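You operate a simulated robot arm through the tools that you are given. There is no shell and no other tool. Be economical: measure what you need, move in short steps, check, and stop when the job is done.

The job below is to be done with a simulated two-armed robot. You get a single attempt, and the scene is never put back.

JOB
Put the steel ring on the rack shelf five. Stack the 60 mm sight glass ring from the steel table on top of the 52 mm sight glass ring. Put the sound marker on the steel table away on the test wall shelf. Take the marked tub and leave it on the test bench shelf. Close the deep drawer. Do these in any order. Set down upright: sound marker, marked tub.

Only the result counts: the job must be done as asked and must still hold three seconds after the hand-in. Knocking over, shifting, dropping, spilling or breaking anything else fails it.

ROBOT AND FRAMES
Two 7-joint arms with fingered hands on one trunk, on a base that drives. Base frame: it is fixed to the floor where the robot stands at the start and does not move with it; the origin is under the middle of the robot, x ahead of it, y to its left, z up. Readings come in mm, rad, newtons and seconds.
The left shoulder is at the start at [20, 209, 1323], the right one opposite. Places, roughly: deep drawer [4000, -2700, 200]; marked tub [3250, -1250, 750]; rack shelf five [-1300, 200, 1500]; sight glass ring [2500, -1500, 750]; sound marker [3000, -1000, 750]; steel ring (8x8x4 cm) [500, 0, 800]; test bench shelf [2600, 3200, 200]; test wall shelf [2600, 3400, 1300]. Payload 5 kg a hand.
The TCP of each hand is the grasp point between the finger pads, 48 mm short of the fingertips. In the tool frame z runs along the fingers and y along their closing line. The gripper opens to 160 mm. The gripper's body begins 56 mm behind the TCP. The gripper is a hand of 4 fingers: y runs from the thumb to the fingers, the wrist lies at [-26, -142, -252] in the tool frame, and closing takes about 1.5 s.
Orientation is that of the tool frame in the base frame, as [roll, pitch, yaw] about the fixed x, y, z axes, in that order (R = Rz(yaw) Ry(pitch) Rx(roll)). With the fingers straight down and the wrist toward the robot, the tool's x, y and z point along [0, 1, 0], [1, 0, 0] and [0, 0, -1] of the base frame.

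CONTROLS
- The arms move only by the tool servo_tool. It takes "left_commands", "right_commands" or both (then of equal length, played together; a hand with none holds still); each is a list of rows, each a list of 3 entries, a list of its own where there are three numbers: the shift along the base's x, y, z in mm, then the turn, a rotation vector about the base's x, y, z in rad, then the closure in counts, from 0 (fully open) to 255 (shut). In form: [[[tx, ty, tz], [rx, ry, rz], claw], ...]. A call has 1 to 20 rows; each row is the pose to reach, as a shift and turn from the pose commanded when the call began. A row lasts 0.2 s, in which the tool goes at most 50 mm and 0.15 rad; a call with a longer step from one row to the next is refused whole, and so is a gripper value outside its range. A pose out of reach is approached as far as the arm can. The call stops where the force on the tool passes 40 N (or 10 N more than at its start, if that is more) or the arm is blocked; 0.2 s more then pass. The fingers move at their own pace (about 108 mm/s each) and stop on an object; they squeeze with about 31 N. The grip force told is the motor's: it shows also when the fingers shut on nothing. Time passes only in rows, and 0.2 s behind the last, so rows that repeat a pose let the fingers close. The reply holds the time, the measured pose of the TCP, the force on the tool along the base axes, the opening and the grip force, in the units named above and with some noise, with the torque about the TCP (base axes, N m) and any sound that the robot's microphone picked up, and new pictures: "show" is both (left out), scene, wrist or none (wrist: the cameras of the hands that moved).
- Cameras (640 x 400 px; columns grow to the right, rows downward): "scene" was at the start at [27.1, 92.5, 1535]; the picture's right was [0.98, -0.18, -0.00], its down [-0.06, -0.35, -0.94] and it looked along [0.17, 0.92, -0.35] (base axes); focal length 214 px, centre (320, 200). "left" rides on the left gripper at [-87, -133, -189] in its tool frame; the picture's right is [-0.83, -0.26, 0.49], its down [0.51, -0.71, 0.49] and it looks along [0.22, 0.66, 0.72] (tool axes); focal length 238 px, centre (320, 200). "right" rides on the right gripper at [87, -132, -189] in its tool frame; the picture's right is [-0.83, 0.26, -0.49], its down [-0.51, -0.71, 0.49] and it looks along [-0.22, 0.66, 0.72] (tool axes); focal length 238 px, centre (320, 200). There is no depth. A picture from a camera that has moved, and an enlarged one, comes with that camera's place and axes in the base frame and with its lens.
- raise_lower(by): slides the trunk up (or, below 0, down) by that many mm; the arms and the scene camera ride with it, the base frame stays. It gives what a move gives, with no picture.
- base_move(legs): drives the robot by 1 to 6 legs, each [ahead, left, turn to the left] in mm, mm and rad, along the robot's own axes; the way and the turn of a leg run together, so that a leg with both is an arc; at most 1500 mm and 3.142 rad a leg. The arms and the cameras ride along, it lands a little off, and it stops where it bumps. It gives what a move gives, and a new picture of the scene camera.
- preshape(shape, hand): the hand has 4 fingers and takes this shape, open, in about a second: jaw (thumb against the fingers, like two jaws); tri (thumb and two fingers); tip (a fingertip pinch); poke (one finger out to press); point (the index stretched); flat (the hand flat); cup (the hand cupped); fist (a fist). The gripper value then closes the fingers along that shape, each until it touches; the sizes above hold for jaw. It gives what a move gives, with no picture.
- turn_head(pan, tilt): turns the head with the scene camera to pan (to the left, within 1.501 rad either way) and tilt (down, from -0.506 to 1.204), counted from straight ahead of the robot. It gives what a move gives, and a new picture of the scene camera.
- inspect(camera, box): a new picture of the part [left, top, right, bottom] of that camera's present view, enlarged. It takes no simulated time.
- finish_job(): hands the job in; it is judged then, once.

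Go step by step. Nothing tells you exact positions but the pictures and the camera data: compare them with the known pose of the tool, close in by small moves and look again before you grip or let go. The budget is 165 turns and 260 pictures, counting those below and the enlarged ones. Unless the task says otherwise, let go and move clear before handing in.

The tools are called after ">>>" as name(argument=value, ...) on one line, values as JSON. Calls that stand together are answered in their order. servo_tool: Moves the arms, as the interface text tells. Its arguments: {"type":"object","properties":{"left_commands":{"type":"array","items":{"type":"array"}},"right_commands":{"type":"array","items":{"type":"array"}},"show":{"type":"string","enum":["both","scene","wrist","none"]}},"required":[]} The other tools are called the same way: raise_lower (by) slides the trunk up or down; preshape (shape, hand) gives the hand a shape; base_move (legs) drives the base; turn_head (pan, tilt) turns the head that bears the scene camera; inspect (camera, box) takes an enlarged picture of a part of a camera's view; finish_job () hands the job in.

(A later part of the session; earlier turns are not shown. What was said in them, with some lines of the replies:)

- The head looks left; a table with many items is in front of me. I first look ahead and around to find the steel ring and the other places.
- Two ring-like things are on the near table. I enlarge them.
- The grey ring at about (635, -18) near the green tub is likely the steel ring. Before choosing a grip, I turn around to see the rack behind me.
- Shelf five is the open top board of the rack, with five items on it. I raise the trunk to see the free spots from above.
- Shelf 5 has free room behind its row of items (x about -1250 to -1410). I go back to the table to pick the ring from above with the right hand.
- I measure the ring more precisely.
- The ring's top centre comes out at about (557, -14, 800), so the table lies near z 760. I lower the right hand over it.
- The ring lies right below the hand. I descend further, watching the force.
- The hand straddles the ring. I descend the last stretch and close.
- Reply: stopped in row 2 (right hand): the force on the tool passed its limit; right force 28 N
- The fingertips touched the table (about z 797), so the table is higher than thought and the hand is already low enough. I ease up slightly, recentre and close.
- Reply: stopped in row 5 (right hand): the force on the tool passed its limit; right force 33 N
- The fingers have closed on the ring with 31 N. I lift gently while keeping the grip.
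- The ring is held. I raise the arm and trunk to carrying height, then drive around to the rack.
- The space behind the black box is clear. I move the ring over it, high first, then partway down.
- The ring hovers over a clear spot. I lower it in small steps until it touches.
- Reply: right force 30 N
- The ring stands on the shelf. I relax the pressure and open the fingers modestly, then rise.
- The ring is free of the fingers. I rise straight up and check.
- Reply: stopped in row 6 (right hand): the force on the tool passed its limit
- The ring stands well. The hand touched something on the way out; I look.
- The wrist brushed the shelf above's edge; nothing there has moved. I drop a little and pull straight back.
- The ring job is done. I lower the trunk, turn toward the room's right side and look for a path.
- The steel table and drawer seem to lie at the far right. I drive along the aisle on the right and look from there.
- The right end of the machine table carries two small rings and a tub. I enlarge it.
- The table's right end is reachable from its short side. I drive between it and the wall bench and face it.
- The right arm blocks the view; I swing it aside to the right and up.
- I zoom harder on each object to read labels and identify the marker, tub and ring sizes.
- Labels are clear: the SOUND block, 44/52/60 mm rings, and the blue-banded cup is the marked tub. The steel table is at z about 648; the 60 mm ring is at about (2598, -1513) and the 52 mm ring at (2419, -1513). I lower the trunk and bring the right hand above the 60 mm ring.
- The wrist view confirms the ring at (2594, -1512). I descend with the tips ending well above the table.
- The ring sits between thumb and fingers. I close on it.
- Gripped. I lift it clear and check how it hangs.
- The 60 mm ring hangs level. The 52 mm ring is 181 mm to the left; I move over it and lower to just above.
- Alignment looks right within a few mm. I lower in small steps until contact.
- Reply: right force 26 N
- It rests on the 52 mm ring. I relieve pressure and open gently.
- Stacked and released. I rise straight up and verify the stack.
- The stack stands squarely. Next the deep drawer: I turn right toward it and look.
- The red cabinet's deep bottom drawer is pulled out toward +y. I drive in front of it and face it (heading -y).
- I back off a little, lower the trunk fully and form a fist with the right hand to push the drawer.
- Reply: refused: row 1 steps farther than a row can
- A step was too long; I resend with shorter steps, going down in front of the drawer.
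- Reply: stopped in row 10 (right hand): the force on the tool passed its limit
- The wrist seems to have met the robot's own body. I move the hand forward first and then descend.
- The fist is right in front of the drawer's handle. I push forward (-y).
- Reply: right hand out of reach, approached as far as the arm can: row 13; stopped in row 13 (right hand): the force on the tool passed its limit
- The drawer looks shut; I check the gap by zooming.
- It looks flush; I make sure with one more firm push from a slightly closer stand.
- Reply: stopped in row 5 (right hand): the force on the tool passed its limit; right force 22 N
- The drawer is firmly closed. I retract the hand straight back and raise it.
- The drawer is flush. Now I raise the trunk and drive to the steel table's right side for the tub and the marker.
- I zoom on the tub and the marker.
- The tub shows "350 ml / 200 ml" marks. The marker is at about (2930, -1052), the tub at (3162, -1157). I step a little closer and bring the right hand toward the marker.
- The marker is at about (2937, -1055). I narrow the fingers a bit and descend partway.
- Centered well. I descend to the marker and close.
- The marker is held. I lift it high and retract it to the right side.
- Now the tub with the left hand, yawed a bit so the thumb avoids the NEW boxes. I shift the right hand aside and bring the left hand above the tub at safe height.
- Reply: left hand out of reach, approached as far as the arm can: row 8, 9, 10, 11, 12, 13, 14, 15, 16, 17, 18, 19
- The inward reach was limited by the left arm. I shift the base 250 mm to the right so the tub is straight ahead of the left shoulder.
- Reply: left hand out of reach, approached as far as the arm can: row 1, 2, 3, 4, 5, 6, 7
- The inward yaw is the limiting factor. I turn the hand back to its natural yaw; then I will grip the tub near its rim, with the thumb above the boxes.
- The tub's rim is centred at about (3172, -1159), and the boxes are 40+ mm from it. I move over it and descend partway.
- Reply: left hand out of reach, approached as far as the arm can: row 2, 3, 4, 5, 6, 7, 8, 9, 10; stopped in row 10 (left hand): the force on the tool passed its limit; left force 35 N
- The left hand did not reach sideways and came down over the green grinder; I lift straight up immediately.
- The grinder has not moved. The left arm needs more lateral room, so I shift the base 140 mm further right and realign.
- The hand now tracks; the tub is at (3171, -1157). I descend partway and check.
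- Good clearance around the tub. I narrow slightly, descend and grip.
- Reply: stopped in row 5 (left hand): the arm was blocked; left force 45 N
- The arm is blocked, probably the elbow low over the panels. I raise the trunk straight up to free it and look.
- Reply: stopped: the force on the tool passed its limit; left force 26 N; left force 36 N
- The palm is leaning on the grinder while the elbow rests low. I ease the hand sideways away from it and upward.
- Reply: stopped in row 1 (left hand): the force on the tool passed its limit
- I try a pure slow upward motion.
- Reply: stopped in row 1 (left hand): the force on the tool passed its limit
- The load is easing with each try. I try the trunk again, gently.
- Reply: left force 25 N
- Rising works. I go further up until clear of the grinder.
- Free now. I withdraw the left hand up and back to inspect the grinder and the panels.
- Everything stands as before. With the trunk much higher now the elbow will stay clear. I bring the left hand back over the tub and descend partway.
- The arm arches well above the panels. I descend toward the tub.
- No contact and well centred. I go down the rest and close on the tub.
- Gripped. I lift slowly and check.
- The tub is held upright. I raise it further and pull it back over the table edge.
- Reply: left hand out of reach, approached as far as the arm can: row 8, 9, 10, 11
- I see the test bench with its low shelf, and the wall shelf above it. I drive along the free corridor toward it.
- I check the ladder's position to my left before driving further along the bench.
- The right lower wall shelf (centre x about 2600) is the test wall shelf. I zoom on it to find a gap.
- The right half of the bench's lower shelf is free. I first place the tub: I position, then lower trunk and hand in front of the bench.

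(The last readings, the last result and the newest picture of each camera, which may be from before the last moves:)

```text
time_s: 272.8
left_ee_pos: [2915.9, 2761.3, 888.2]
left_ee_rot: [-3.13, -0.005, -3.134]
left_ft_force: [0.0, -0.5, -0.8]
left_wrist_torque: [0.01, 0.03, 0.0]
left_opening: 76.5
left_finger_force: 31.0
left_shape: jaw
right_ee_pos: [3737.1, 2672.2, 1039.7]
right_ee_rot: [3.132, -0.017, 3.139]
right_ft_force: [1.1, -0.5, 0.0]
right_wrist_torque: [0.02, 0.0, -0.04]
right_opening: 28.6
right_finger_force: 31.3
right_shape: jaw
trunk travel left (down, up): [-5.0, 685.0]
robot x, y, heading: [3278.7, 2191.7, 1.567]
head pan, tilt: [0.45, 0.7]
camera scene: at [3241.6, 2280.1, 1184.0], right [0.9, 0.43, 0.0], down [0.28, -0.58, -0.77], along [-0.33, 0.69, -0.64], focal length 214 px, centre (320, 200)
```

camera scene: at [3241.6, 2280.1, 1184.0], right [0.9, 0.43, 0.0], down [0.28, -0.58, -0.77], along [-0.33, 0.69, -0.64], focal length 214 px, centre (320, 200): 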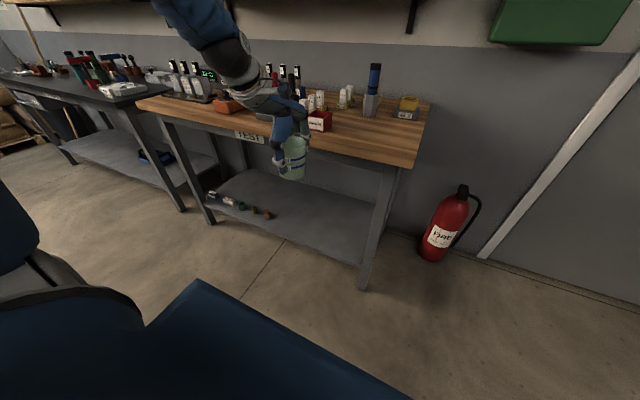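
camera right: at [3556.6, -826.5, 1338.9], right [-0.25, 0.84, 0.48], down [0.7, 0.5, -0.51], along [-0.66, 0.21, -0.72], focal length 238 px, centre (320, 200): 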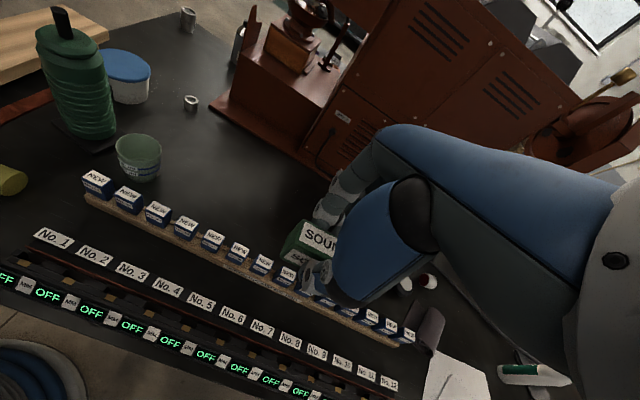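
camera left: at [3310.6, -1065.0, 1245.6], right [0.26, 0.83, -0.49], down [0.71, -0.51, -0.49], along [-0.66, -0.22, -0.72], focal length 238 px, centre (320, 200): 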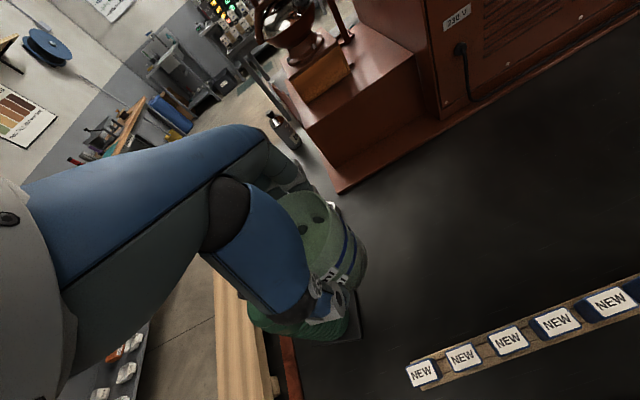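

The tub is in front of the bench edge. I lower it to just above shelf height, still outside the bench.

>>> servo_tool(left_commands=[[[0, 0, -45], [0, 0, 0], 255], [[0, 0, -90], [0, 0, 0], 255], [[0, 0, -135], [0, 0, 0], 255], [[0, 0, -180], [0, 0, 0], 255], [[0, 0, -225], [0, 0, 0], 255], [[0, 0, -270], [0, 0, 0], 255], [[0, 0, -315], [0, 0, 0], 255], [[0, 0, -360], [0, 0, 0], 255], [[0, 0, -405], [0, 0, 0], 255], [[0, 0, -450], [0, 0, 0], 255], [[0, 0, -490], [0, 0, 0], 255], [[0, 0, -520], [0, 0, 0], 255], [[0, 0, -520], [0, 0, 0], 255]])

```text
time_s: 275.6
left_ee_pos: [2915.6, 2759.8, 367.8]
left_ee_rot: [-3.13, -0.003, -3.134]
left_ft_force: [-0.3, -0.7, -1.2]
left_wrist_torque: [-0.01, -0.01, 0.02]
left_opening: 76.6
left_finger_force: 30.8
left_shape: jaw
right_ee_pos: [3735.6, 2672.2, 1039.1]
right_ee_rot: [3.131, -0.017, 3.139]
right_ft_force: [-0.5, -0.2, -0.8]
right_wrist_torque: [0.0, -0.03, 0.0]
right_opening: 28.7
right_finger_force: 31.2
right_shape: jaw
trunk travel left (down, up): [-5.0, 685.0]
robot x, y, heading: [3280.3, 2187.7, 1.566]
head pan, tilt: [0.45, 0.7]
camera scene: at [3241.7, 2280.2, 1184.0], right [0.9, 0.43, 0.0], down [0.28, -0.58, -0.76], along [-0.33, 0.69, -0.64], focal length 214 px, centre (320, 200)
camera left: at [3004.7, 2630.6, 557.6], right [0.83, -0.26, -0.49], down [-0.5, -0.72, -0.48], along [-0.23, 0.64, -0.73], focal length 238 px, centre (320, 200)
```

scene: 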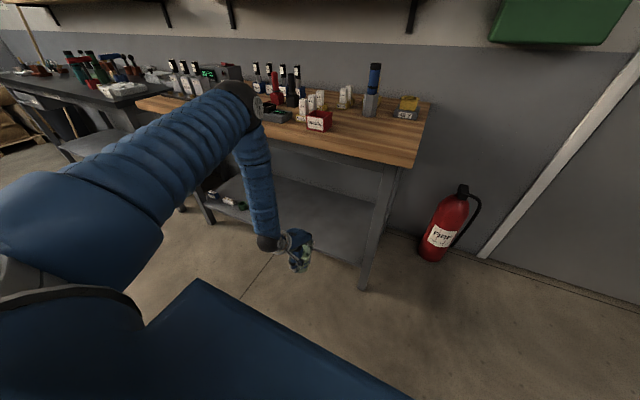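
left: 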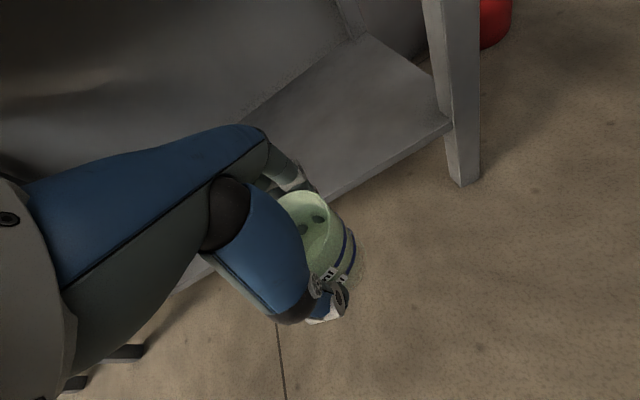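

I extend the arm forward under the bench top with the tub about 70 mm above the shelf.

>>> servo_tool(left_commands=[[[0, 35, 0], [0, 0, 0], 255], [[0, 70, 0], [0, 0, 0], 255], [[0, 105, 0], [0, 0, 0], 255], [[0, 140, 0], [0, 0, 0], 255], [[0, 175, 0], [0, 0, 0], 255], [[0, 210, 0], [0, 0, 0], 255], [[0, 245, 0], [0, 0, 0], 255], [[0, 255, 0], [0, 0, 0], 255], [[0, 255, 0], [0, 0, 0], 255]])

```text
time_s: 277.6
left_ee_pos: [2916.3, 3017.0, 367.5]
left_ee_rot: [-3.127, -0.006, -3.135]
left_ft_force: [0.2, 0.6, -0.5]
left_wrist_torque: [0.0, 0.0, 0.01]
left_opening: 76.3
left_finger_force: 31.3
left_shape: jaw
right_ee_pos: [3736.7, 2671.6, 1037.9]
right_ee_rot: [3.132, -0.016, 3.138]
right_ft_force: [0.8, -0.4, -1.1]
right_wrist_torque: [-0.02, -0.05, 0.0]
right_opening: 28.9
right_finger_force: 31.1
right_shape: jaw
trunk travel left (down, up): [-5.0, 685.0]
robot x, y, heading: [3279.6, 2194.3, 1.569]
head pan, tilt: [0.45, 0.7]
camera scene: at [3241.6, 2280.2, 1183.9], right [0.9, 0.43, 0.0], down [0.28, -0.58, -0.76], along [-0.33, 0.69, -0.64], focal length 214 px, centre (320, 200)
camera left: at [3004.6, 2886.4, 557.5], right [0.83, -0.26, -0.49], down [-0.5, -0.72, -0.48], along [-0.23, 0.64, -0.73], focal length 238 px, centre (320, 200)
```

scene: 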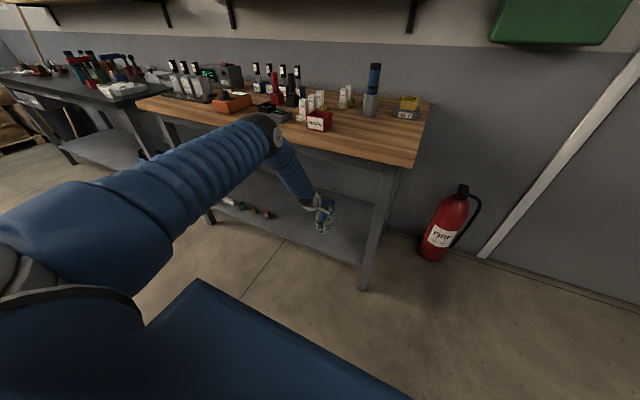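
left: 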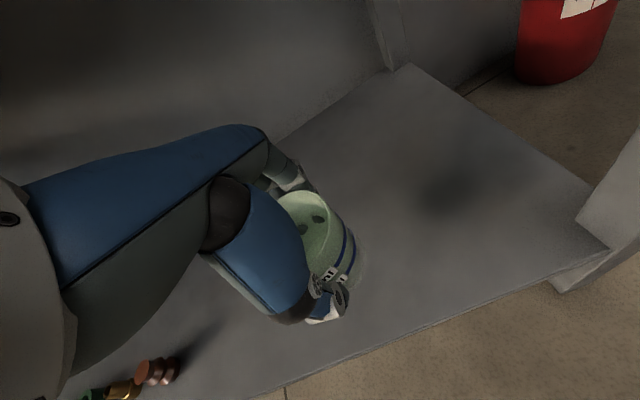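

The tub is over the shelf with margin. I lower in small steps to contact.

>>> servo_tool(left_commands=[[[0, 0, -20], [0, 0, 0], 255], [[0, 0, -38], [0, 0, 0], 255], [[0, 0, -50], [0, 0, 0], 255], [[0, 0, -56], [0, 0, 0], 255], [[0, 0, -61], [0, 0, 0], 255], [[0, 0, -66], [0, 0, 0], 255], [[0, 0, -71], [0, 0, 0], 255], [[0, 0, -76], [0, 0, 0], 255], [[0, 0, -81], [0, 0, 0], 255], [[0, 0, -86], [0, 0, 0], 255], [[0, 0, -91], [0, 0, 0], 255], [[0, 0, -96], [0, 0, 0], 255]])

```text
time_s: 280.2
left_ee_pos: [2915.7, 3015.5, 270.0]
left_ee_rot: [-3.127, -0.008, -3.135]
left_ft_force: [2.2, 1.6, 13.7]
left_wrist_torque: [0.27, -0.03, -0.06]
left_opening: 74.2
left_finger_force: 30.9
left_shape: jaw
right_ee_pos: [3736.7, 2670.1, 1040.5]
right_ee_rot: [3.131, -0.018, 3.138]
right_ft_force: [0.0, -0.4, -0.6]
right_wrist_torque: [0.04, 0.0, 0.01]
right_opening: 28.8
right_finger_force: 31.4
right_shape: jaw
trunk travel left (down, up): [-5.0, 685.0]
robot x, y, heading: [3281.4, 2193.3, 1.564]
head pan, tilt: [0.45, 0.7]
camera scene: at [3242.1, 2279.3, 1183.8], right [0.9, 0.43, 0.0], down [0.28, -0.58, -0.77], along [-0.33, 0.69, -0.64], focal length 214 px, centre (320, 200)
camera left: at [3005.3, 2885.4, 461.0], right [0.83, -0.26, -0.49], down [-0.5, -0.72, -0.48], along [-0.23, 0.64, -0.73], focal length 238 px, centre (320, 200)
```

scene: 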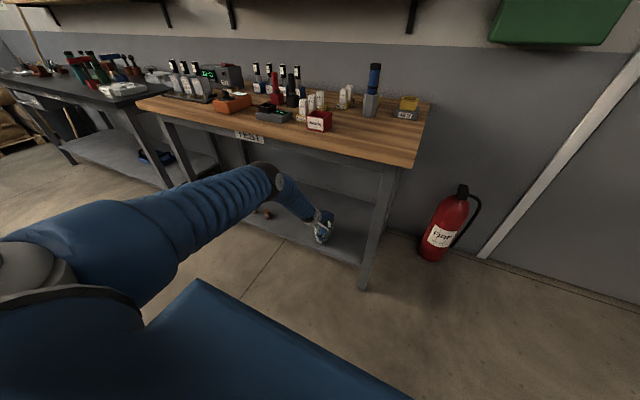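
left: 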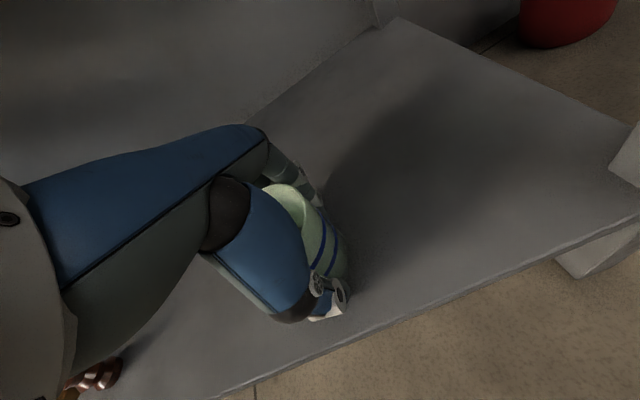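

Contact made. I open the fingers gradually.

>>> servo_tool(left_commands=[[[0, 0, 2], [0, 0, 0], 255], [[0, 0, 2], [0, 0, 0], 125], [[0, 0, 2], [0, 0, 0], 110], [[0, 0, 2], [0, 0, 0], 90], [[0, 0, 2], [0, 0, 0], 70], [[0, 0, 2], [0, 0, 0], 50], [[0, 0, 2], [0, 0, 0], 40], [[0, 0, 2], [0, 0, 0], 40]], show="wrist")

>>> inspect(camera="scene", box=[260, 180, 380, 280])

```text
time_s: 282.0
left_ee_pos: [2916.6, 3016.6, 273.4]
left_ee_rot: [-3.128, -0.006, -3.136]
left_ft_force: [0.1, -0.5, -0.1]
left_wrist_torque: [-0.02, -0.03, -0.03]
left_opening: 134.8
left_finger_force: 0.0
left_shape: jaw
right_ee_pos: [3736.7, 2670.4, 1039.1]
right_ee_rot: [3.132, -0.017, 3.137]
right_ft_force: [-0.7, 0.8, -0.9]
right_wrist_torque: [0.01, 0.03, -0.02]
right_opening: 28.6
right_finger_force: 31.3
right_shape: jaw
trunk travel left (down, up): [-5.0, 685.0]
robot x, y, heading: [3278.1, 2187.3, 1.569]
head pan, tilt: [0.45, 0.7]
camera left: at [3005.1, 2886.5, 463.3], right [0.83, -0.26, -0.49], down [-0.5, -0.72, -0.48], along [-0.23, 0.64, -0.73], focal length 238 px, centre (320, 200)
```

left: 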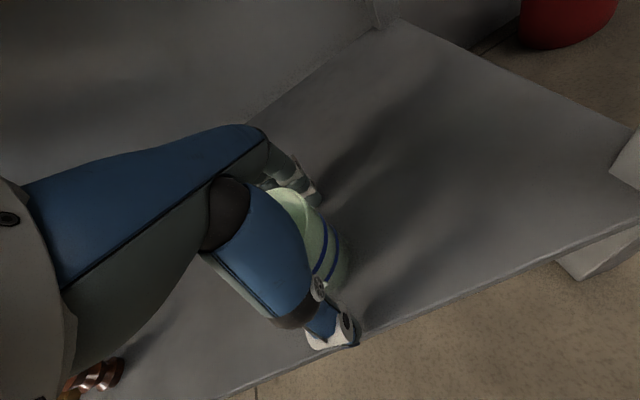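

```text
4.00 times, centred on (320, 230) of scene
camera zoom: at [3241.7, 2280.2, 1183.9], right [0.9, 0.43, 0.0], down [0.28, -0.58, -0.76], along [-0.33, 0.69, -0.64], focal length 858 px, centre (320, 80)
```

zoom: 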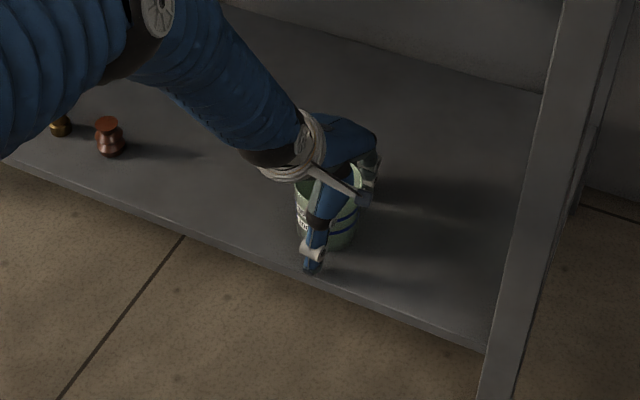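

The tub stands freely. I rise straight up, then back the arm out the same way.

>>> servo_tool(left_commands=[[[0, 0, 15], [0, 0, 0], 30], [[0, 0, 40], [0, 0, 0], 20], [[0, 0, 70], [0, 0, 0], 20], [[0, 0, 100], [0, 0, 0], 20], [[0, 0, 125], [0, 0, 0], 20], [[0, -35, 125], [0, 0, 0], 20], [[0, -75, 125], [0, 0, 0], 20], [[0, -115, 125], [0, 0, 0], 20], [[0, -155, 125], [0, 0, 0], 20], [[0, -195, 125], [0, 0, 0], 20], [[0, -235, 125], [0, 0, 0], 20], [[0, -270, 125], [0, 0, 0], 20]], show="wrist")

>>> inspect(camera="scene", box=[200, 150, 420, 300])

```text
time_s: 284.6
left_ee_pos: [2915.1, 2747.0, 397.3]
left_ee_rot: [-3.13, -0.006, -3.138]
left_ft_force: [-0.1, -0.3, 0.6]
left_wrist_torque: [-0.07, 0.01, 0.01]
left_opening: 147.6
left_finger_force: 0.1
left_shape: jaw
right_ee_pos: [3736.6, 2673.2, 1039.9]
right_ee_rot: [3.131, -0.019, 3.139]
right_ft_force: [-1.2, -0.1, -0.2]
right_wrist_torque: [0.0, -0.01, 0.03]
right_opening: 28.7
right_finger_force: 31.1
right_shape: jaw
trunk travel left (down, up): [-5.0, 685.0]
robot x, y, heading: [3276.5, 2190.5, 1.563]
head pan, tilt: [0.45, 0.7]
camera left: at [3004.8, 2615.3, 588.3], right [0.83, -0.26, -0.49], down [-0.5, -0.72, -0.48], along [-0.23, 0.65, -0.73], focal length 238 px, centre (320, 200)
```

left: 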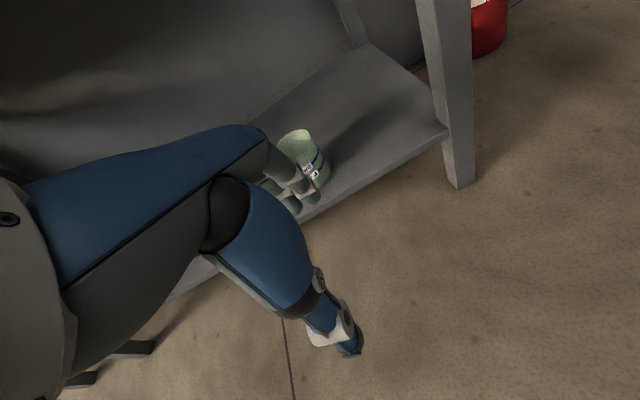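

```text
2.67 times, centred on (310, 225) of scene
camera zoom: at [3241.6, 2280.0, 1183.9], right [0.9, 0.43, 0.0], down [0.28, -0.58, -0.76], along [-0.33, 0.69, -0.64], focal length 572 px, centre (347, 133)
```

zoom: 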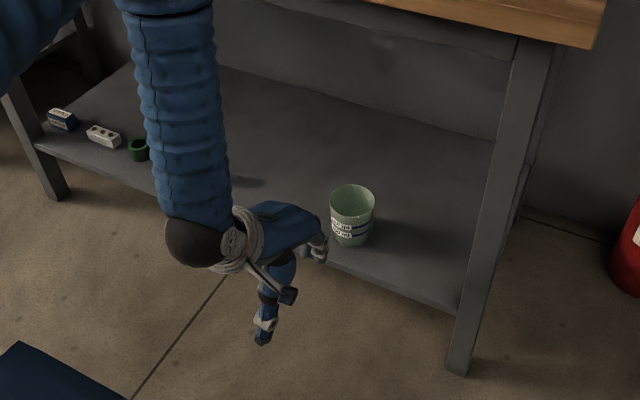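

The tub is placed upright. Now the marker: I raise the left hand, then the trunk, and drive along the bench.

>>> servo_tool(left_commands=[[[0, -10, 45], [0, 0, 0], 0], [[0, -20, 90], [0, 0, 0], 0], [[0, -30, 135], [0, 0, 0], 0], [[0, -40, 180], [0, 0, 0], 0], [[0, -40, 225], [0, 0, 0], 0], [[0, -40, 270], [0, 0, 0], 0], [[0, -40, 315], [0, 0, 0], 0], [[0, -40, 360], [0, 0, 0], 0], [[0, -40, 405], [0, 0, 0], 0], [[0, -40, 450], [0, 0, 0], 0], [[0, -40, 495], [0, 0, 0], 0], [[0, -40, 540], [0, 0, 0], 0], [[0, -40, 585], [0, 0, 0], 0], [[0, -40, 630], [0, 0, 0], 0]], show="none")

>>> raise_lower(by=420)

>>> base_move(legs=[[250, 0, 0], [0, 950, 0]])

>>> turn_head(pan=-0.2, tilt=0.3)

```text
time_s: 287.6
left_ee_pos: [2915.2, 2709.7, 841.2]
left_ee_rot: [-3.138, -0.011, -3.132]
left_ft_force: [-0.1, 0.5, -0.4]
left_wrist_torque: [-0.03, 0.03, -0.04]
left_opening: 160.0
left_finger_force: 0.1
left_shape: jaw
left hand out of reach, approached as far as the arm can: row 10, 11, 12, 13, 14
right_ee_pos: [3735.9, 2672.8, 1037.2]
right_ee_rot: [3.13, -0.018, 3.138]
right_ft_force: [-1.7, -0.4, -0.4]
right_wrist_torque: [0.02, 0.0, -0.02]
right_opening: 28.8
right_finger_force: 30.8
right_shape: jaw
trunk travel left (down, up): [-5.0, 685.0]
robot x, y, heading: [3275.8, 2192.4, 1.569]
head pan, tilt: [0.45, 0.7]
```

```text
refused: 420 is not a number from -400 to 400
```

```text
time_s: 288.7
left_ee_pos: [2912.7, 2769.4, 838.1]
left_ee_rot: [-3.126, -0.011, -3.128]
left_ft_force: [1.2, -14.6, 0.3]
left_wrist_torque: [0.54, 0.02, 0.17]
left_opening: 159.1
left_finger_force: 0.0
left_shape: jaw
right_ee_pos: [3735.4, 2741.7, 1039.0]
right_ee_rot: [3.134, -0.018, -3.141]
right_ft_force: [-0.4, -0.1, -0.4]
right_wrist_torque: [0.0, -0.06, 0.02]
right_opening: 28.7
right_finger_force: 30.7
right_shape: jaw
trunk travel left (down, up): [-5.0, 685.0]
robot x, y, heading: [3277.8, 2264.5, 1.573]
head pan, tilt: [0.45, 0.7]
stopped in leg 1: the force on the tool passed its limit (the readings are from after the stop); the commanded pose is now the measured one
camera scene: at [3241.4, 2348.7, 1184.0], right [0.9, 0.43, 0.0], down [0.28, -0.58, -0.77], along [-0.33, 0.69, -0.64], focal length 214 px, centre (320, 200)
```

scene: 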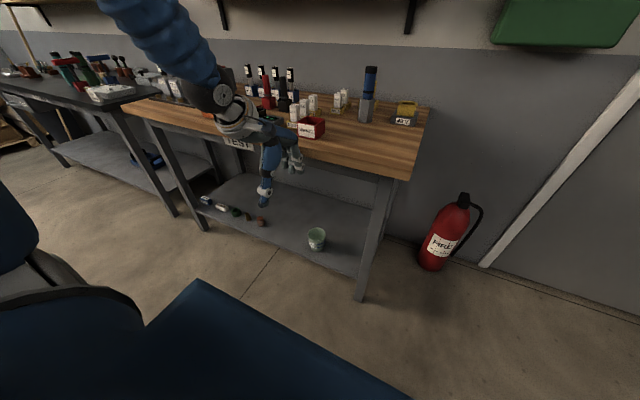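

```text
time_s: 289.8
left_ee_pos: [2912.4, 2773.3, 839.5]
left_ee_rot: [-3.129, -0.011, -3.13]
left_ft_force: [0.9, -23.2, -0.4]
left_wrist_torque: [0.7, 0.0, 0.44]
left_opening: 158.7
left_finger_force: 0.1
left_shape: jaw
right_ee_pos: [3736.4, 2739.8, 1038.4]
right_ee_rot: [3.132, -0.017, 3.139]
right_ft_force: [0.2, 0.2, -0.8]
right_wrist_torque: [0.01, 0.01, -0.02]
right_opening: 28.5
right_finger_force: 31.6
right_shape: jaw
trunk travel left (down, up): [-5.0, 685.0]
robot x, y, heading: [3279.6, 2264.7, 1.57]
head pan, tilt: [-0.201, 0.3]
camera scene: at [3297.1, 2363.5, 1220.1], right [0.98, -0.2, 0.0], down [-0.06, -0.29, -0.96], along [0.19, 0.94, -0.3], focal length 214 px, centre (320, 200)
```

scene: 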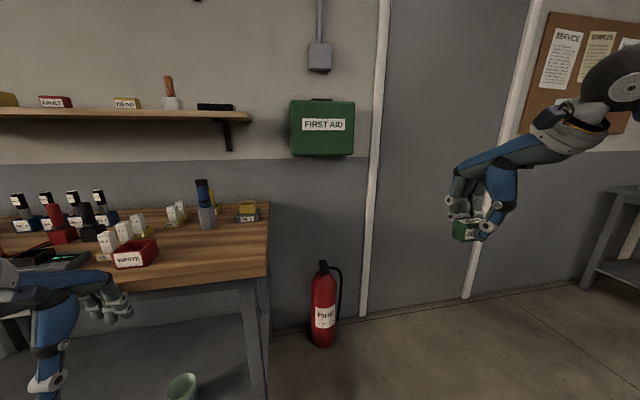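

The trunk command was refused and the fingers touched the bench edge. I back off and raise the trunk.

>>> base_move(legs=[[-120, 0, 0]])

>>> raise_lower(by=400)

>>> turn_head(pan=0.4, tilt=0.5)

```text
time_s: 291.0
left_ee_pos: [2912.9, 2653.9, 840.0]
left_ee_rot: [-3.131, -0.011, -3.129]
left_ft_force: [0.3, -1.2, 0.9]
left_wrist_torque: [0.11, 0.06, 0.01]
left_opening: 159.9
left_finger_force: 0.1
left_shape: jaw
right_ee_pos: [3736.4, 2622.1, 1040.1]
right_ee_rot: [3.131, -0.017, 3.14]
right_ft_force: [-0.5, -1.8, -0.1]
right_wrist_torque: [0.1, -0.01, 0.01]
right_opening: 28.6
right_finger_force: 31.0
right_shape: jaw
trunk travel left (down, up): [-5.0, 685.0]
robot x, y, heading: [3277.0, 2141.2, 1.567]
head pan, tilt: [-0.201, 0.3]
camera scene: at [3297.0, 2244.2, 1220.2], right [0.98, -0.2, 0.0], down [-0.06, -0.29, -0.96], along [0.19, 0.94, -0.29], focal length 214 px, centre (320, 200)
```

scene: 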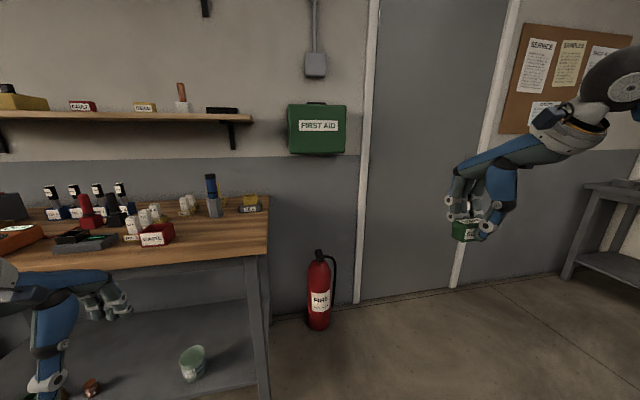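

```text
time_s: 294.8
left_ee_pos: [2913.9, 2655.8, 1239.1]
left_ee_rot: [-3.13, -0.011, -3.128]
left_ft_force: [0.3, -0.2, 0.9]
left_wrist_torque: [0.02, 0.0, -0.06]
left_opening: 159.8
left_finger_force: 0.1
left_shape: jaw
right_ee_pos: [3736.0, 2623.7, 1438.1]
right_ee_rot: [3.132, -0.017, 3.14]
right_ft_force: [0.3, -0.7, -1.2]
right_wrist_torque: [-0.02, 0.02, 0.02]
right_opening: 29.0
right_finger_force: 31.1
right_shape: jaw
trunk travel left (down, up): [-405.0, 285.0]
robot x, y, heading: [3280.9, 2142.8, 1.571]
head pan, tilt: [-0.201, 0.3]
```

```text
time_s: 295.8
left_ee_pos: [2913.8, 2654.7, 1239.7]
left_ee_rot: [-3.129, -0.01, -3.129]
left_ft_force: [-0.1, 0.2, 0.0]
left_wrist_torque: [0.0, -0.01, 0.01]
left_opening: 159.5
left_finger_force: 0.0
left_shape: jaw
right_ee_pos: [3736.1, 2622.7, 1439.0]
right_ee_rot: [3.131, -0.017, 3.138]
right_ft_force: [-0.1, 0.0, -0.5]
right_wrist_torque: [-0.02, -0.03, 0.03]
right_opening: 28.8
right_finger_force: 31.2
right_shape: jaw
trunk travel left (down, up): [-405.0, 285.0]
robot x, y, heading: [3278.3, 2144.1, 1.571]
head pan, tilt: [0.4, 0.499]
camera scene: at [3243.1, 2238.2, 1601.7], right [0.92, 0.39, 0.0], down [0.18, -0.44, -0.88], along [-0.34, 0.81, -0.48], focal length 214 px, centre (320, 200)
```

scene: 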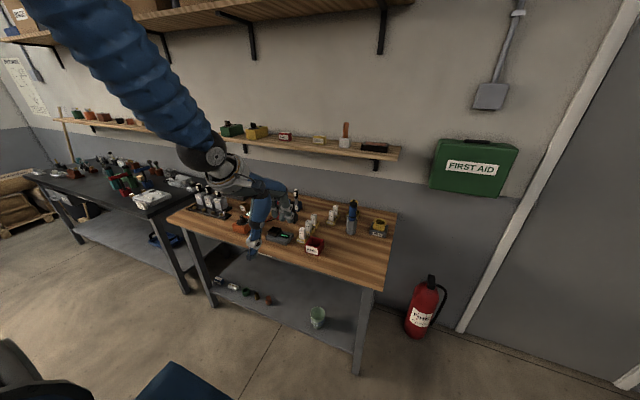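

Bench items are untouched. Now I drive forward a bit and along the bench to the left.

>>> base_move(legs=[[260, 0, 0], [0, 930, 0]])

>>> turn_head(pan=-0.35, tilt=0.3)

>>> inspect(camera="right", box=[0, 0, 640, 400])

```text
time_s: 302.1
left_ee_pos: [1993.0, 2925.7, 1239.6]
left_ee_rot: [-3.129, -0.011, -3.139]
left_ft_force: [-0.2, 0.1, 0.6]
left_wrist_torque: [-0.02, -0.03, -0.01]
left_opening: 159.8
left_finger_force: 0.0
left_shape: jaw
right_ee_pos: [2814.7, 2885.7, 1438.4]
right_ee_rot: [3.132, -0.017, 3.131]
right_ft_force: [-0.4, 0.3, -0.5]
right_wrist_torque: [0.01, -0.05, -0.02]
right_opening: 28.7
right_finger_force: 30.9
right_shape: jaw
trunk travel left (down, up): [-405.0, 285.0]
robot x, y, heading: [2355.7, 2411.8, 1.555]
head pan, tilt: [0.4, 0.499]
camera scene: at [2318.5, 2505.4, 1601.6], right [0.93, 0.38, 0.0], down [0.18, -0.44, -0.88], along [-0.33, 0.81, -0.48], focal length 214 px, centre (320, 200)
```

scene: 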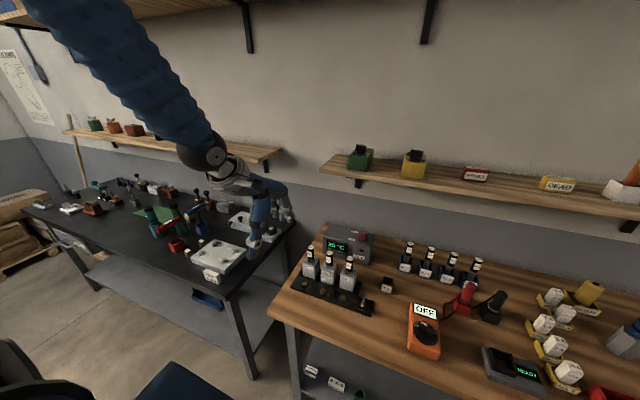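

```text
time_s: 303.2
left_ee_pos: [1993.1, 2926.2, 1239.0]
left_ee_rot: [-3.129, -0.01, -3.139]
left_ft_force: [0.6, -0.1, 0.1]
left_wrist_torque: [0.04, 0.0, -0.01]
left_opening: 159.7
left_finger_force: 0.0
left_shape: jaw
right_ee_pos: [2813.7, 2885.5, 1438.9]
right_ee_rot: [3.131, -0.018, 3.131]
right_ft_force: [-0.1, -0.5, -0.1]
right_wrist_torque: [0.02, 0.01, -0.01]
right_opening: 28.4
right_finger_force: 30.5
right_shape: jaw
trunk travel left (down, up): [-405.0, 285.0]
robot x, y, heading: [2353.2, 2407.9, 1.56]
head pan, tilt: [-0.351, 0.3]
camera scene: at [2386.0, 2508.6, 1620.0], right [0.94, -0.35, 0.0], down [-0.1, -0.28, -0.96], along [0.34, 0.89, -0.3], focal length 214 px, centre (320, 200)
```

scene: 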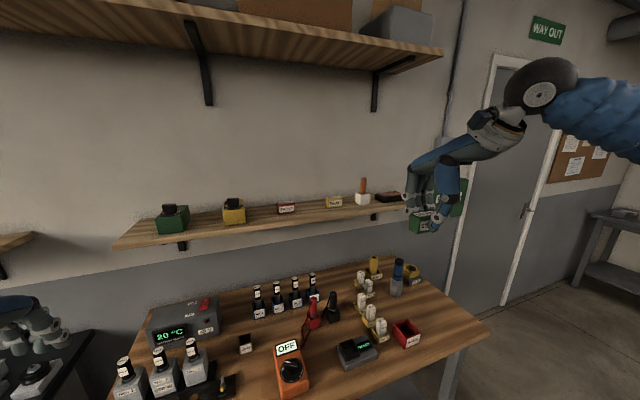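

```text
1.00 times, centred on (320, 200) of right
camera zoom: at [2730.3, 2752.0, 1628.3], right [0.85, 0.25, 0.48], down [0.49, -0.71, -0.51], along [0.21, 0.66, -0.72], focal length 238 px, centre (320, 200)
```

zoom: 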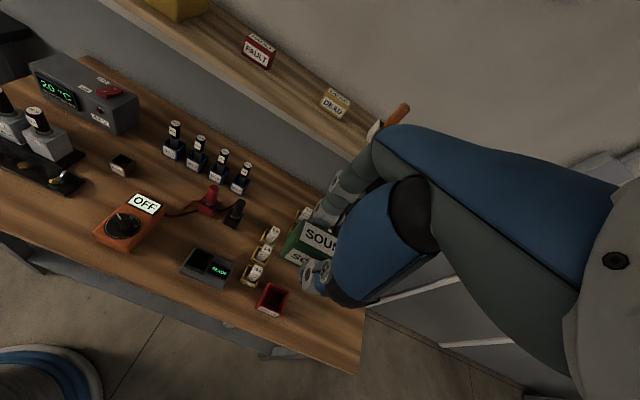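

The shelf is at z about 1300 with a 150 mm gap between FAULT and DEAD centred at x about 2661. I step in and bring the marker over that gap.

>>> base_move(legs=[[110, 0, 0]])

>>> servo_tool(right_commands=[[[-40, 10, 0], [0, 0, 0], 255], [[-80, 20, 0], [0, 0, 0], 255], [[-120, 40, 0], [0, 0, 0], 255], [[-150, 75, 0], [0, 0, 0], 255], [[-155, 120, 0], [0, 0, 0], 255], [[-155, 165, 0], [0, 0, 0], 255], [[-155, 210, 0], [0, 0, 0], 255], [[-155, 255, 0], [0, 0, 0], 255], [[-155, 300, 0], [0, 0, 0], 255], [[-155, 330, 0], [0, 0, 0], 255], [[-155, 330, 0], [0, 0, 0], 255]])

>>> inspect(camera="scene", box=[200, 130, 440, 260])

```text
time_s: 304.4
left_ee_pos: [1994.8, 3034.1, 1238.6]
left_ee_rot: [-3.128, -0.011, -3.138]
left_ft_force: [0.3, 1.2, -0.7]
left_wrist_torque: [-0.05, -0.02, 0.01]
left_opening: 159.6
left_finger_force: 0.1
left_shape: jaw
right_ee_pos: [2814.7, 2995.9, 1438.4]
right_ee_rot: [3.135, -0.018, 3.132]
right_ft_force: [-0.4, 0.3, -1.0]
right_wrist_torque: [-0.07, 0.01, 0.03]
right_opening: 28.7
right_finger_force: 31.1
right_shape: jaw
trunk travel left (down, up): [-405.0, 285.0]
robot x, y, heading: [2354.4, 2519.3, 1.559]
head pan, tilt: [-0.351, 0.3]
camera scene: at [2387.5, 2618.3, 1620.0], right [0.94, -0.35, 0.0], down [-0.1, -0.28, -0.96], along [0.34, 0.89, -0.3], focal length 214 px, centre (320, 200)
```

scene: 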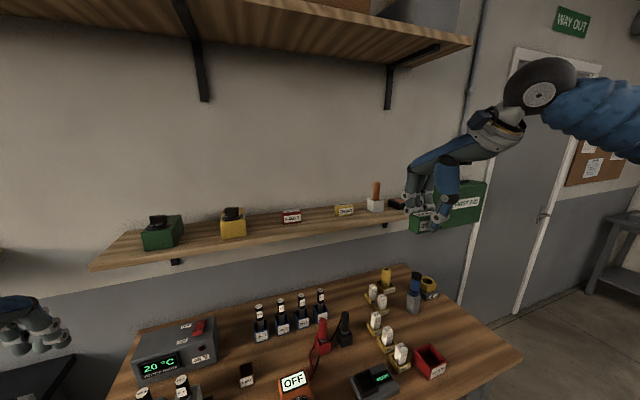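

```text
time_s: 306.8
left_ee_pos: [1995.5, 3033.7, 1239.9]
left_ee_rot: [-3.129, -0.012, -3.139]
left_ft_force: [0.4, -0.3, 0.4]
left_wrist_torque: [0.07, 0.01, 0.01]
left_opening: 160.0
left_finger_force: 0.0
left_shape: jaw
right_ee_pos: [2661.3, 3324.7, 1438.4]
right_ee_rot: [3.131, -0.017, 3.131]
right_ft_force: [-0.4, -1.5, 0.4]
right_wrist_torque: [0.05, 0.04, -0.03]
right_opening: 28.7
right_finger_force: 31.2
right_shape: jaw
trunk travel left (down, up): [-405.0, 285.0]
robot x, y, heading: [2356.2, 2518.8, 1.56]
head pan, tilt: [-0.351, 0.3]
camera scene: at [2387.8, 2616.6, 1620.1], right [0.94, -0.35, 0.0], down [-0.1, -0.28, -0.96], along [0.34, 0.89, -0.3], focal length 214 px, centre (320, 200)
camera right: at [2577.2, 3189.7, 1628.5], right [0.85, 0.24, 0.48], down [0.49, -0.71, -0.51], along [0.21, 0.66, -0.72], focal length 238 px, centre (320, 200)
```

scene: 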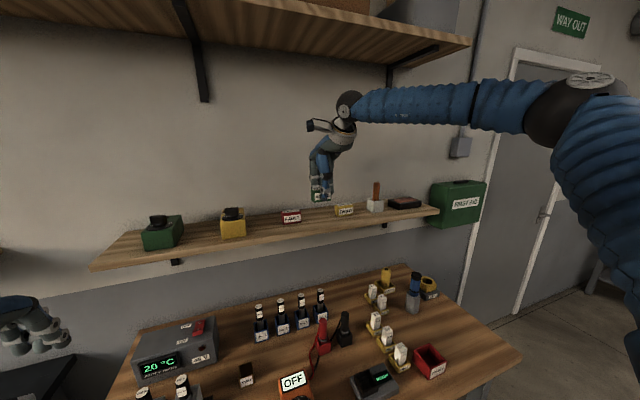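
right: 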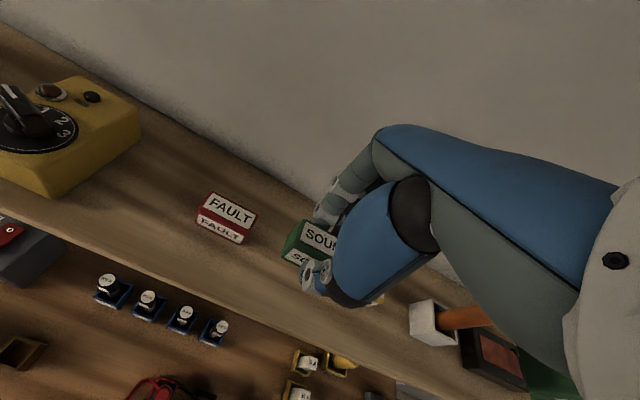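

```text
2.67 times, centred on (320, 195) of scene
camera zoom: at [2387.8, 2616.6, 1620.1], right [0.94, -0.35, 0.0], down [-0.1, -0.28, -0.96], along [0.34, 0.89, -0.3], focal length 572 px, centre (320, 213)
```

zoom: 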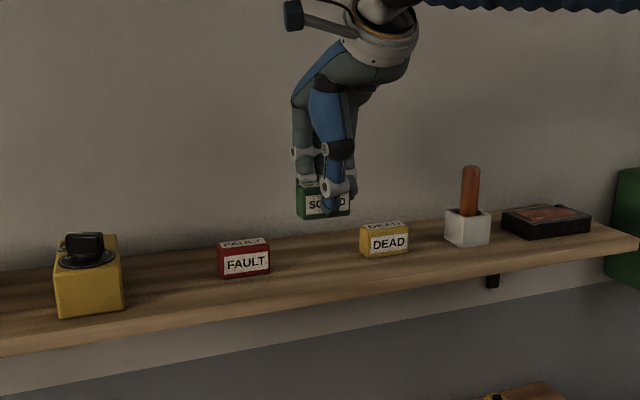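

The marker is centred over the gap. I lower it in small steps until it touches the shelf.

>>> servo_tool(right_commands=[[[3, 2, -25], [0, 0, 0], 255], [[4, 5, -48], [0, 0, 0], 255], [[4, 5, -60], [0, 0, 0], 255], [[4, 5, -66], [0, 0, 0], 255], [[4, 5, -70], [0, 0, 0], 255], [[4, 5, -73], [0, 0, 0], 255], [[4, 5, -76], [0, 0, 0], 255], [[4, 5, -79], [0, 0, 0], 255], [[4, 5, -82], [0, 0, 0], 255], [[4, 5, -85], [0, 0, 0], 255]], show="wrist")

>>> inspect(camera="scene", box=[260, 160, 400, 240])

```text
time_s: 309.0
left_ee_pos: [1994.5, 3033.7, 1239.8]
left_ee_rot: [-3.131, -0.011, -3.139]
left_ft_force: [-0.2, -0.2, -0.9]
left_wrist_torque: [-0.01, 0.0, -0.01]
left_opening: 159.9
left_finger_force: 0.0
left_shape: jaw
right_ee_pos: [2664.3, 3329.1, 1356.3]
right_ee_rot: [3.127, -0.018, 3.133]
right_ft_force: [1.9, -1.4, 14.1]
right_wrist_torque: [0.21, -0.05, -0.01]
right_opening: 29.2
right_finger_force: 30.9
right_shape: jaw
trunk travel left (down, up): [-405.0, 285.0]
robot x, y, heading: [2356.0, 2521.4, 1.555]
head pan, tilt: [-0.351, 0.3]
camera right: at [2580.6, 3194.8, 1545.8], right [0.85, 0.24, 0.48], down [0.49, -0.71, -0.51], along [0.21, 0.66, -0.72], focal length 238 px, centre (320, 200)
```

right: 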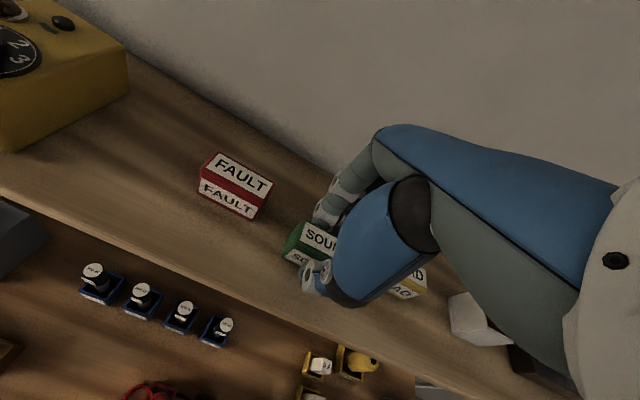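

```text
4.57 times, centred on (330, 200) of scene
camera zoom: at [2387.1, 2616.6, 1620.3], right [0.94, -0.35, 0.0], down [-0.1, -0.28, -0.96], along [0.34, 0.89, -0.3], focal length 980 px, centre (274, 200)
```

zoom: 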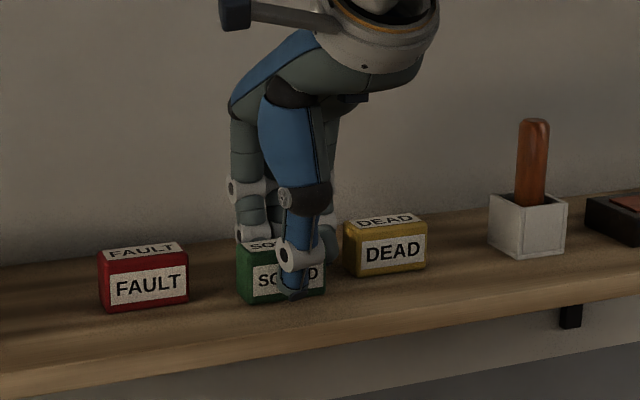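

It rests on the shelf. I release gently.

>>> servo_tool(right_commands=[[[0, 0, 2], [0, 0, 0], 255], [[0, 0, 2], [0, 0, 0], 205], [[0, 0, 2], [0, 0, 0], 190], [[0, 0, 2], [0, 0, 0], 170], [[0, 0, 2], [0, 0, 0], 150], [[0, 0, 2], [0, 0, 0], 150]], show="wrist")

>>> servo_tool(right_commands=[[[0, 0, 20], [0, 0, 0], 150], [[0, 0, 50], [0, 0, 0], 150], [[0, 0, 85], [0, 0, 0], 150], [[0, -30, 95], [0, 0, 0], 150], [[0, -75, 95], [0, 0, 0], 150], [[0, -120, 95], [0, 0, 0], 150], [[0, -165, 95], [0, 0, 0], 150], [[0, -210, 95], [0, 0, 0], 150], [[0, -255, 95], [0, 0, 0], 150], [[0, -300, 95], [0, 0, 0], 100]], show="scene")

>>> inspect(camera="scene", box=[240, 160, 420, 250])

```text
time_s: 310.4
left_ee_pos: [1994.2, 3033.9, 1239.9]
left_ee_rot: [-3.127, -0.01, -3.139]
left_ft_force: [0.4, -0.3, -0.1]
left_wrist_torque: [-0.01, 0.05, -0.02]
left_opening: 159.8
left_finger_force: 0.0
left_shape: jaw
right_ee_pos: [2665.3, 3330.1, 1356.0]
right_ee_rot: [3.131, -0.014, 3.132]
right_ft_force: [0.2, -0.2, 0.1]
right_wrist_torque: [0.0, 0.01, -0.04]
right_opening: 65.4
right_finger_force: 0.0
right_shape: jaw
trunk travel left (down, up): [-405.0, 285.0]
robot x, y, heading: [2351.9, 2521.5, 1.558]
head pan, tilt: [-0.351, 0.3]
camera right: at [2580.6, 3195.9, 1545.1], right [0.85, 0.24, 0.48], down [0.49, -0.71, -0.51], along [0.21, 0.66, -0.72], focal length 238 px, centre (320, 200)
```

right: 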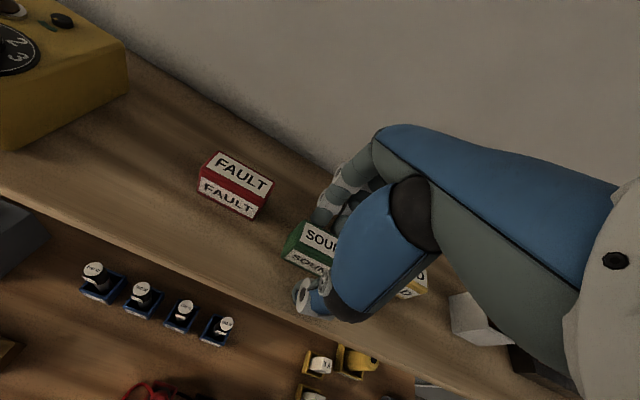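

```text
time_s: 312.6
left_ee_pos: [1994.7, 3032.7, 1240.6]
left_ee_rot: [-3.13, -0.012, -3.139]
left_ft_force: [0.0, -1.8, 0.4]
left_wrist_torque: [0.11, 0.05, 0.02]
left_opening: 159.8
left_finger_force: 0.0
left_shape: jaw
right_ee_pos: [2663.8, 3027.4, 1450.6]
right_ee_rot: [3.129, -0.019, 3.132]
right_ft_force: [0.3, -0.3, -0.2]
right_wrist_torque: [0.19, 0.01, -0.01]
right_opening: 97.0
right_finger_force: 0.2
right_shape: jaw
trunk travel left (down, up): [-405.0, 285.0]
robot x, y, heading: [2353.1, 2517.1, 1.563]
head pan, tilt: [-0.351, 0.3]
camera scene: at [2388.0, 2615.2, 1620.2], right [0.94, -0.35, 0.0], down [-0.1, -0.28, -0.96], along [0.34, 0.89, -0.29], focal length 214 px, centre (320, 200)
```

scene: 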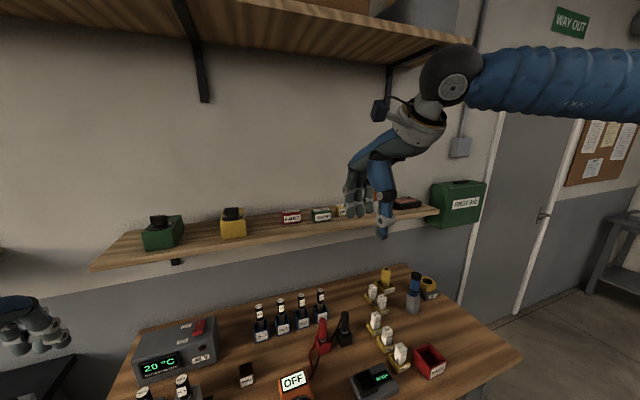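

```text
3.56 times, centred on (330, 205) of scene
camera zoom: at [2388.0, 2615.2, 1620.2], right [0.94, -0.35, 0.0], down [-0.1, -0.28, -0.96], along [0.34, 0.89, -0.29], focal length 763 px, centre (284, 182)
```

zoom: 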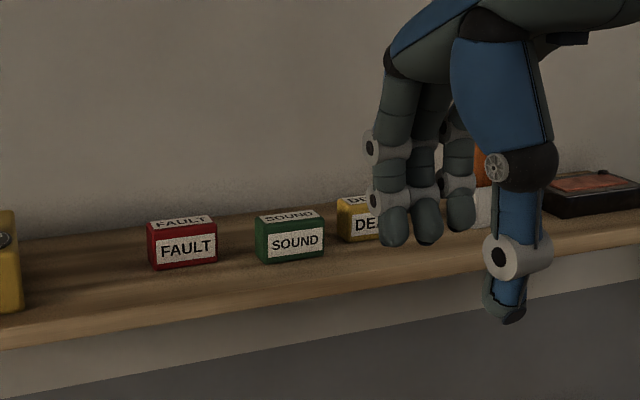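

The SOUND marker stands upright on the test wall shelf, the hands are clear, and all five tasks are done, so I hand in.

>>> finish_job()

```text
The job is handed in.
```

I handed the job in with all five tasks done; I don't have the verdict.

- **Steel ring:** it stands on rack shelf five, in the free space behind the black box.
- **Sight glass rings:** the 60 mm ring sits squarely on the 52 mm ring on the steel table.
- **Sound marker:** it stands upright on the test wall shelf, between the FAULT and DEAD blocks.
- **Marked tub:** it stands upright on the lower shelf of the test bench. I took the cup marked 200 ml and 350 ml to be the marked tub.
- **Deep drawer:** it is pushed shut, and a second push met a hard stop.

There were four unplanned contacts along the way:

- **Green grinder:** the left hand came down on it once and later leaned against it with about 35 N. Afterwards I could see no clear shift, but I could only place it to within about 10–15 mm.
- **Panels on the steel table:** the left elbow probably rested on them while the arm was blocked. They looked undisturbed afterwards.
- **Shelf above the rack:** the right wrist brushed it while retracting. Nothing there moved.
- **Test bench edge:** the left fingers bumped it at about 23 N. The items on it looked undisturbed.
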